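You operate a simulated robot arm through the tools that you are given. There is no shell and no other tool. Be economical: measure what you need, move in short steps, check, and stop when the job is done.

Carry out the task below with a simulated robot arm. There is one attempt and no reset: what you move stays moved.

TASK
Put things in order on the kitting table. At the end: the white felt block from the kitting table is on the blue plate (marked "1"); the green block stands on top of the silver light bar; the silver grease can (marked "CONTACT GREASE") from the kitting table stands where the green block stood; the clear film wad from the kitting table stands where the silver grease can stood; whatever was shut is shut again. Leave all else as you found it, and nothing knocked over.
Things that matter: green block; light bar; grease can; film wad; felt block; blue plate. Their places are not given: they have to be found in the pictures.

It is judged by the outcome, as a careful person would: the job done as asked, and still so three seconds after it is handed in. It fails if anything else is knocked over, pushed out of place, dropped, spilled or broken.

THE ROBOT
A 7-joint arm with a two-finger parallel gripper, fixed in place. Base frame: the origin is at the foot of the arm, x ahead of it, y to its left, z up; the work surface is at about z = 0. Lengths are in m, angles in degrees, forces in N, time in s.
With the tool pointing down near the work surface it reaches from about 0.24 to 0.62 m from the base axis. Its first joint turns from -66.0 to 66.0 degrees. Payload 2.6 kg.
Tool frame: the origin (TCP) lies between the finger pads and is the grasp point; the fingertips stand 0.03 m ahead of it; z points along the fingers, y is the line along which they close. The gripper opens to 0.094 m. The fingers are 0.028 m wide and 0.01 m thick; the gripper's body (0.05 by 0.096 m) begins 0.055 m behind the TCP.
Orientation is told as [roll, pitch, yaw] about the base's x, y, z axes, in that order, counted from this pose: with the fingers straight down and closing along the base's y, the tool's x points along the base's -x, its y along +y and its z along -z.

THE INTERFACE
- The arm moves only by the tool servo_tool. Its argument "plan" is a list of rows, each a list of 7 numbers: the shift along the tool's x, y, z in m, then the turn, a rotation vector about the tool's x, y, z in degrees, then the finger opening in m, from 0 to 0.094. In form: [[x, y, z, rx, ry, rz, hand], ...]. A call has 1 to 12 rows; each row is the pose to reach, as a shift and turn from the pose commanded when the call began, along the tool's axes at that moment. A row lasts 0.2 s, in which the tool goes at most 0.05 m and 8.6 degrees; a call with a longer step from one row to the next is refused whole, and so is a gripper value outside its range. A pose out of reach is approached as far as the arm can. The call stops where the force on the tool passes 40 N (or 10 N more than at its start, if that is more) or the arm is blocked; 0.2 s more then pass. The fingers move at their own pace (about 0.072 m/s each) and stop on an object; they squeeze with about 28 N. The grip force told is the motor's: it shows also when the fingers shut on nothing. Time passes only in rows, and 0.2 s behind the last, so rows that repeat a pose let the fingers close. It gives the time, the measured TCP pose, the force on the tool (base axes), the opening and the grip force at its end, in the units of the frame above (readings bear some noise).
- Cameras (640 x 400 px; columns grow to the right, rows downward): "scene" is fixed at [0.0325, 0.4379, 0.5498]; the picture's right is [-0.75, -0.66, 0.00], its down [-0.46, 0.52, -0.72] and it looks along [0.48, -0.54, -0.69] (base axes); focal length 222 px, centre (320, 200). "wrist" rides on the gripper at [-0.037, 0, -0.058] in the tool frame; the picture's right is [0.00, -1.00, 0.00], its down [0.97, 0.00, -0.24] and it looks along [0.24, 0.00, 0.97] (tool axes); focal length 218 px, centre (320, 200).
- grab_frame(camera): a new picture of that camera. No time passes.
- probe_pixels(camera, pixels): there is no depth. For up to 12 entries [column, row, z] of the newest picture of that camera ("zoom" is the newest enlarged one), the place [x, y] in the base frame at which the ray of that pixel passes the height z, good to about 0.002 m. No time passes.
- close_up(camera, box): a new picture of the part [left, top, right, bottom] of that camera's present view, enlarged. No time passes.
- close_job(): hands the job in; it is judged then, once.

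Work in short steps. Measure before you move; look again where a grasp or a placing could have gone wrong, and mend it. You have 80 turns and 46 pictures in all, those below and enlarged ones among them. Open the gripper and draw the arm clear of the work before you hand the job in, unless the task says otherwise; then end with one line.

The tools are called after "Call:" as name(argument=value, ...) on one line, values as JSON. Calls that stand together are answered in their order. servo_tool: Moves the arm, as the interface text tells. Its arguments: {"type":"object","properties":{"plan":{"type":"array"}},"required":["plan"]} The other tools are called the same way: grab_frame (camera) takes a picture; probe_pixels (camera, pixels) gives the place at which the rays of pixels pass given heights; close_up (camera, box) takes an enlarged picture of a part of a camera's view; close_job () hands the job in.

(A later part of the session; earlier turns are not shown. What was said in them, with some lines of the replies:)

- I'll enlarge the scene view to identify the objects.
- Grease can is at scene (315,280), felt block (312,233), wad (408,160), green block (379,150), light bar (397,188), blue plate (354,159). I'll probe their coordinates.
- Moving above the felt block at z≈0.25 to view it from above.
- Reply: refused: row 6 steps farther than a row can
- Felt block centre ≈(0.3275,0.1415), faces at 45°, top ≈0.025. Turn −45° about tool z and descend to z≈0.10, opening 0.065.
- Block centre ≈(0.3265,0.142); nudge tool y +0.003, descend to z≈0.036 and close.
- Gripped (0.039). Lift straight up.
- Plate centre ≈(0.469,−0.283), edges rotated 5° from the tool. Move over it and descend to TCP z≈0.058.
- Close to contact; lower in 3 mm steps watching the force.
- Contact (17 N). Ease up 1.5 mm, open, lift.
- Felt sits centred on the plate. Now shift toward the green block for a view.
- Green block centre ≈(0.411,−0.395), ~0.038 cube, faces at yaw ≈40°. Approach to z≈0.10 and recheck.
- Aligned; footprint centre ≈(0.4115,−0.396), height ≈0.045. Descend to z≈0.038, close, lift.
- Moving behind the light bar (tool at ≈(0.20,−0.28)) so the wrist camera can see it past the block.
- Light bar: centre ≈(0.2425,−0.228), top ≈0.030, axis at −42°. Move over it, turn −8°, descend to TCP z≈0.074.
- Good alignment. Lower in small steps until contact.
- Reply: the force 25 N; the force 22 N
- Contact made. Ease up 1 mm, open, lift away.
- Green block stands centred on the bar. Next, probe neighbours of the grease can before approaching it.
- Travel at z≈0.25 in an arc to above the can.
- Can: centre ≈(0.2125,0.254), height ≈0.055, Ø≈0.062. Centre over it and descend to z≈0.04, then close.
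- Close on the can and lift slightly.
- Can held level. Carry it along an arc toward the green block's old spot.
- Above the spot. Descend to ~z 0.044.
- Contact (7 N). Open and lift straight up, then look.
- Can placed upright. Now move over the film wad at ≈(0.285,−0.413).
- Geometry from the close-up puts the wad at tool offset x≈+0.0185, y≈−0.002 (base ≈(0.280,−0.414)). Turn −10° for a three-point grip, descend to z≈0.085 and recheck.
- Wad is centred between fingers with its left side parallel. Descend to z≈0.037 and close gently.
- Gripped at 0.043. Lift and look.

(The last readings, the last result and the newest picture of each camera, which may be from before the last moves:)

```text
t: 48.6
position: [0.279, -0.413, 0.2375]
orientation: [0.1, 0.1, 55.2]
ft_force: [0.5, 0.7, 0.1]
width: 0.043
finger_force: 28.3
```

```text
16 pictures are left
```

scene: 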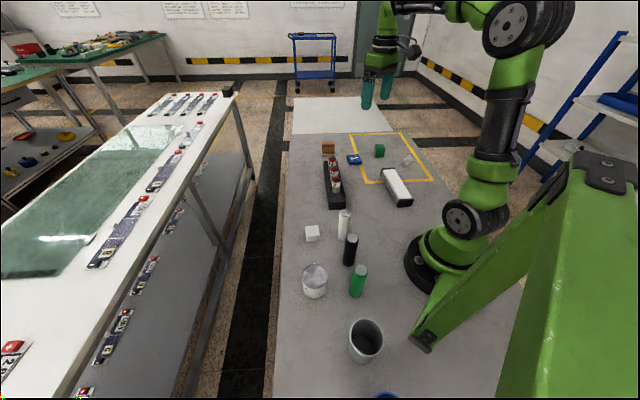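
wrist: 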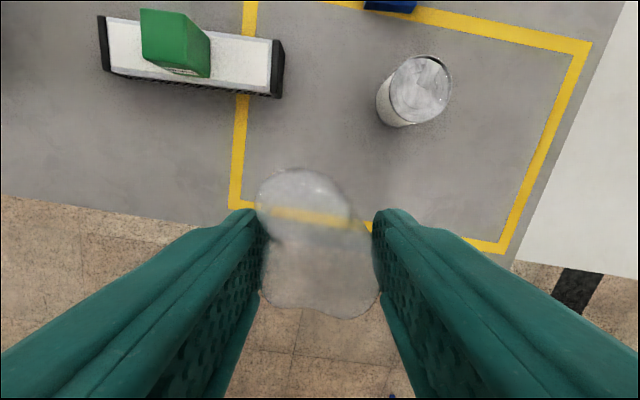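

Wad held. Carry it to the can's old spot.

Call:
servo_tool(plan=[[-0.0368, 0.0093, 0, 0, 0, 0, 0.036], [-0.0736, 0.0186, 0, 0, 0, 0, 0.036], [-0.1104, 0.028, 0, 0, 0, 0, 0.036], [-0.1472, 0.0373, 0, 0, 0, 0, 0.036], [-0.184, 0.0466, 0, 0, 0, 0, 0.036], [-0.2209, 0.0559, 0, 0, 0, 0, 0.036], [-0.255, 0.0798, 0, 0, 0, 0, 0.036], [-0.289, 0.1037, 0, 0, 0, 0, 0.036], [-0.3233, 0.1276, 0, 0, 0, 0, 0.036], [-0.3574, 0.1516, 0, 0, 0, 0, 0.036], [-0.3916, 0.1755, 0, 0, 0, 0, 0.036], [-0.4257, 0.1994, 0, 0, 0, 0, 0.036]])

Call:
servo_tool(plan=[[-0.012, 0.0341, 0, 0, 0, 0, 0.036], [-0.024, 0.0682, 0, 0, 0, 0, 0.036], [-0.0358, 0.1023, 0, 0, 0, 0, 0.036], [-0.0478, 0.1365, 0, 0, 0, 0, 0.036], [-0.0597, 0.1706, 0, 0, 0, 0, 0.036], [-0.0717, 0.2047, 0, 0, 0, 0, 0.036], [-0.0836, 0.2388, 0, 0, 0, 0, 0.036], [-0.0836, 0.2388, 0, 0, 0, 0, 0.036]])

Call:
grab_frame(camera="scene")

```text
t: 51.2
position: [0.358, 0.0499, 0.2365]
orientation: [0.0, 0.1, 55.0]
ft_force: [0.2, -0.2, 0.2]
width: 0.0416
finger_force: 28.0
```

```text
t: 53.0
position: [0.212, 0.2561, 0.2366]
orientation: [0.0, 0.0, 55.1]
ft_force: [-0.5, 0.0, -1.5]
width: 0.0402
finger_force: 27.4
```

```text
15 pictures are left
```

scene: 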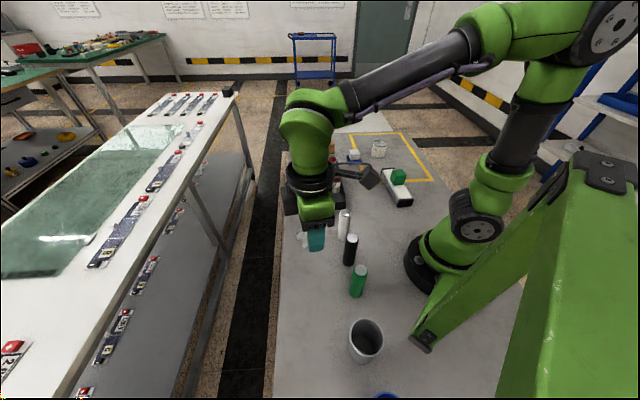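

The width is creeping down (0.043→0.040), so the wad may be slipping; check it before lowering.

Call:
grab_frame(camera="wrist")

```text
14 pictures are left
```

wrist: 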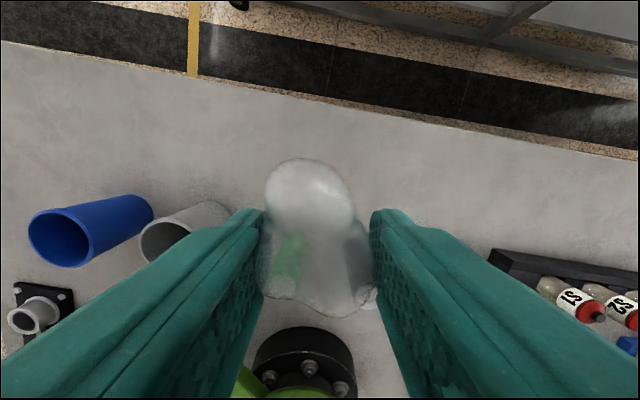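

Still held. Descend to z≈0.045.

Call:
servo_tool(plan=[[0, 0, 0.045, 0, 0, 0, 0.036], [0, 0, 0.09, 0, 0, 0, 0.036], [0, 0, 0.135, 0, 0, 0, 0.036], [0, 0, 0.17, 0, 0, 0, 0.036], [0, 0, 0.19, 0, 0, 0, 0.036]])

Call:
close_up(camera="scene", box=[270, 230, 366, 310])

```text
t: 54.2
position: [0.2117, 0.255, 0.0454]
orientation: [0.0, 0.1, 55.1]
ft_force: [0.2, -0.5, 0.1]
width: 0.0397
finger_force: 27.8
```

```text
5.00 times, centred on (318, 270) of scene
```

zoom: 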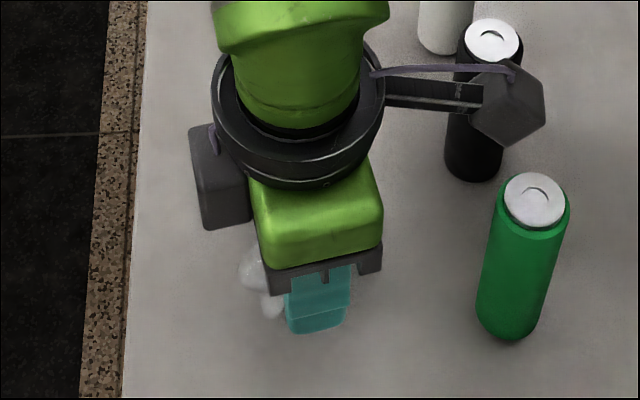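

Nearly down; lower in small steps.

Call:
servo_tool(plan=[[0, 0, 0.003, 0, 0, 0, 0.036], [0, 0, 0.005, 0, 0, 0, 0.036]])

Call:
servo_tool(plan=[[0, 0, 0.002, 0, 0, 0, 0.036], [0, 0, 0.003, 0, 0, 0, 0.036]])

```text
t: 54.8
position: [0.2123, 0.2555, 0.0422]
orientation: [0.0, 0.0, 55.2]
ft_force: [0.7, -0.2, -1.0]
width: 0.0399
finger_force: 27.8
```

```text
t: 55.4
position: [0.2114, 0.2549, 0.0385]
orientation: [0.0, 0.0, 55.0]
ft_force: [-0.4, -0.2, -0.1]
width: 0.0399
finger_force: 28.4
```

Call:
servo_tool(plan=[[0, 0, 0.001, 0, 0, 0, 0.036], [0, 0, 0.002, 0, 0, 0, 0.036], [0, 0, 0.002, 0, 0, 0, 0.036]])

```text
t: 56.2
position: [0.2117, 0.2551, 0.037]
orientation: [-0.1, 0.1, 55.1]
ft_force: [-0.3, -0.1, 0.0]
width: 0.0396
finger_force: 28.2
```

Call:
servo_tool(plan=[[0, 0, 0.001, 0, 0, 0, 0.036], [0, 0, 0.002, 0, 0, 0, 0.036], [0, 0, 0.002, 0, 0, 0, 0.036]])

Call:
grab_frame(camera="wrist")

```text
t: 57.0
position: [0.2115, 0.2554, 0.0347]
orientation: [-0.1, -0.2, 55.1]
ft_force: [-2.8, -4.4, 23.4]
width: 0.0395
finger_force: 28.0
```

```text
12 pictures are left
```

wrist: 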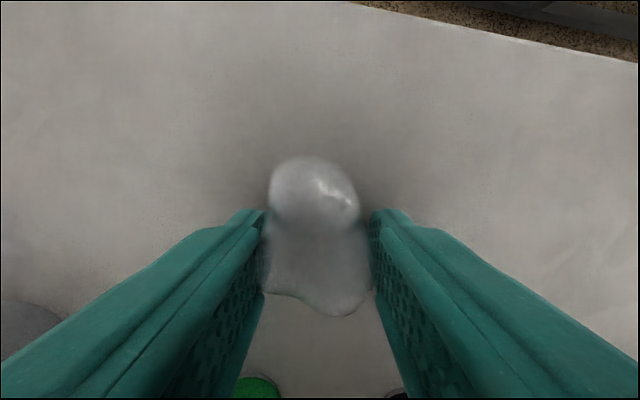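

Contact at z≈0.035. Ease up 1 mm, open slowly, lift.

Call:
servo_tool(plan=[[0, 0, -0.001, 0, 0, 0, 0.037], [0, 0, -0.001, 0, 0, 0, 0.05], [0, 0, -0.001, 0, 0, 0, 0.07], [0, 0, -0.001, 0, 0, 0, 0.08], [0, 0, -0.02, 0, 0, 0, 0.08], [0, 0, -0.06, 0, 0, 0, 0.08], [0, 0, -0.1, 0, 0, 0, 0.08], [0, 0, -0.14, 0, 0, 0, 0.094], [0, 0, -0.18, 0, 0, 0, 0.094], [0, 0, -0.2, 0, 0, 0, 0.094], [0, 0, -0.2, 0, 0, 0, 0.094]])

Call:
grab_frame(camera="wrist")

```text
t: 59.4
position: [0.2117, 0.2548, 0.2363]
orientation: [-0.1, 0.0, 55.2]
ft_force: [0.6, 0.0, 0.0]
width: 0.094
finger_force: 0.0
```

```text
11 pictures are left
```

wrist: 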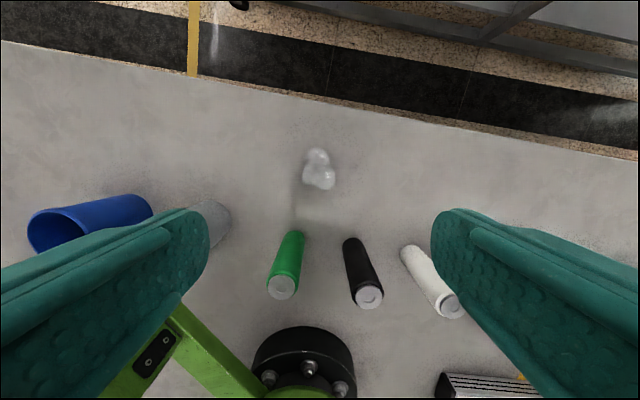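

Call:
probe_pixels(camera="wrist", pixels=[[319, 170, 0.015], [319, 148, 0.015], [320, 190, 0.015]])

Call:
servo_tool(plan=[[-0.04, -0.02, 0, 0, 0, 0, 0.094], [-0.05, -0.065, 0, 0, 0, 0, 0.094], [-0.05, -0.11, 0, 0, 0, 0, 0.094], [-0.05, -0.155, 0, 0, 0, 0, 0.094], [-0.05, -0.155, 0, 0, 0, 0, 0.094]])

Call:
close_up(camera="scene", box=[280, 210, 440, 310])

Call:
close_up(camera="scene", box=[310, 125, 438, 205])

```text
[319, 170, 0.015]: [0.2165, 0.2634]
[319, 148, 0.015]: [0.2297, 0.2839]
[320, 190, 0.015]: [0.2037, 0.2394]
```

```text
t: 60.6
position: [0.3677, 0.2072, 0.2336]
orientation: [0.0, 0.0, 55.0]
ft_force: [0.2, 0.4, 0.4]
width: 0.094
finger_force: 0.0
```

```text
4.00 times, centred on (360, 260) of scene
```

zoom: 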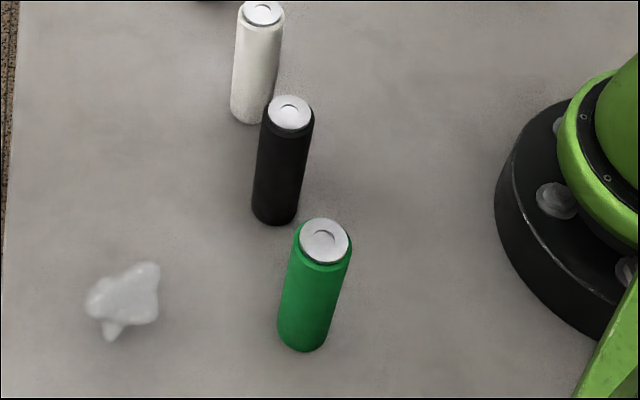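

```text
5.00 times, centred on (374, 165) of scene
```

zoom: 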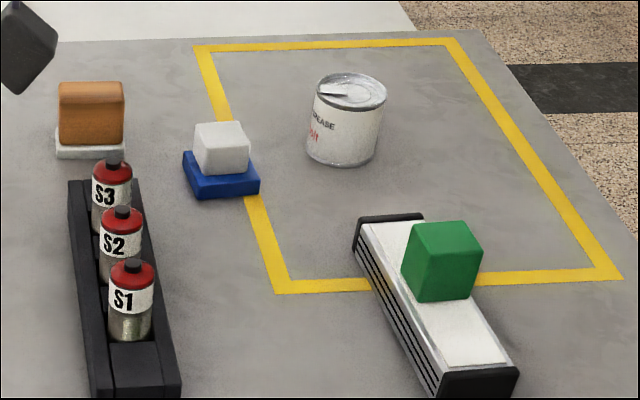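

Call:
probe_pixels(camera="scene", pixels=[[310.7, 284, 0.018], [308, 294.5, 0.0], [301.5, 286, 0.015], [320, 284, 0.02]])

Call:
grab_frame(camera="wrist")

```text
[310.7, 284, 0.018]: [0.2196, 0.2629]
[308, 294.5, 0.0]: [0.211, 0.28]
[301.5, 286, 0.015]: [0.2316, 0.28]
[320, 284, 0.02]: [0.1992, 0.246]
```

```text
8 pictures are left
```

wrist: 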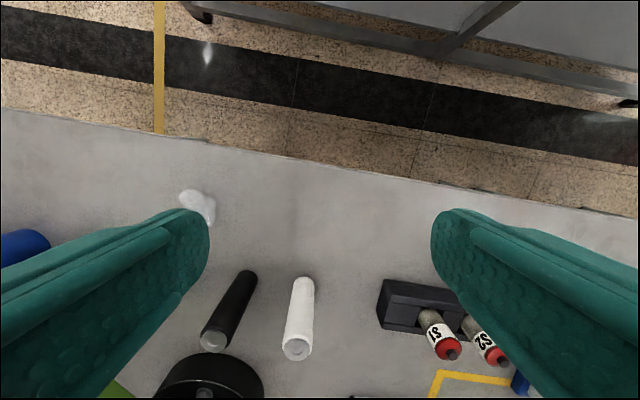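

Everything is where it should be: the wad is centred within about 9 mm of the can's old spot, and the felt, green block and can are stable and upright. The arm is clear with the gripper open, so I'm handing in.

Call:
close_job()

```text
The job is handed in.
```

The job is handed in: the felt block is on plate 1, the green block is on the light bar, the grease can is where the green block stood, and the film wad is about 9 mm off the can's old spot; I found nothing shut that needed closing, and nothing was knocked over.
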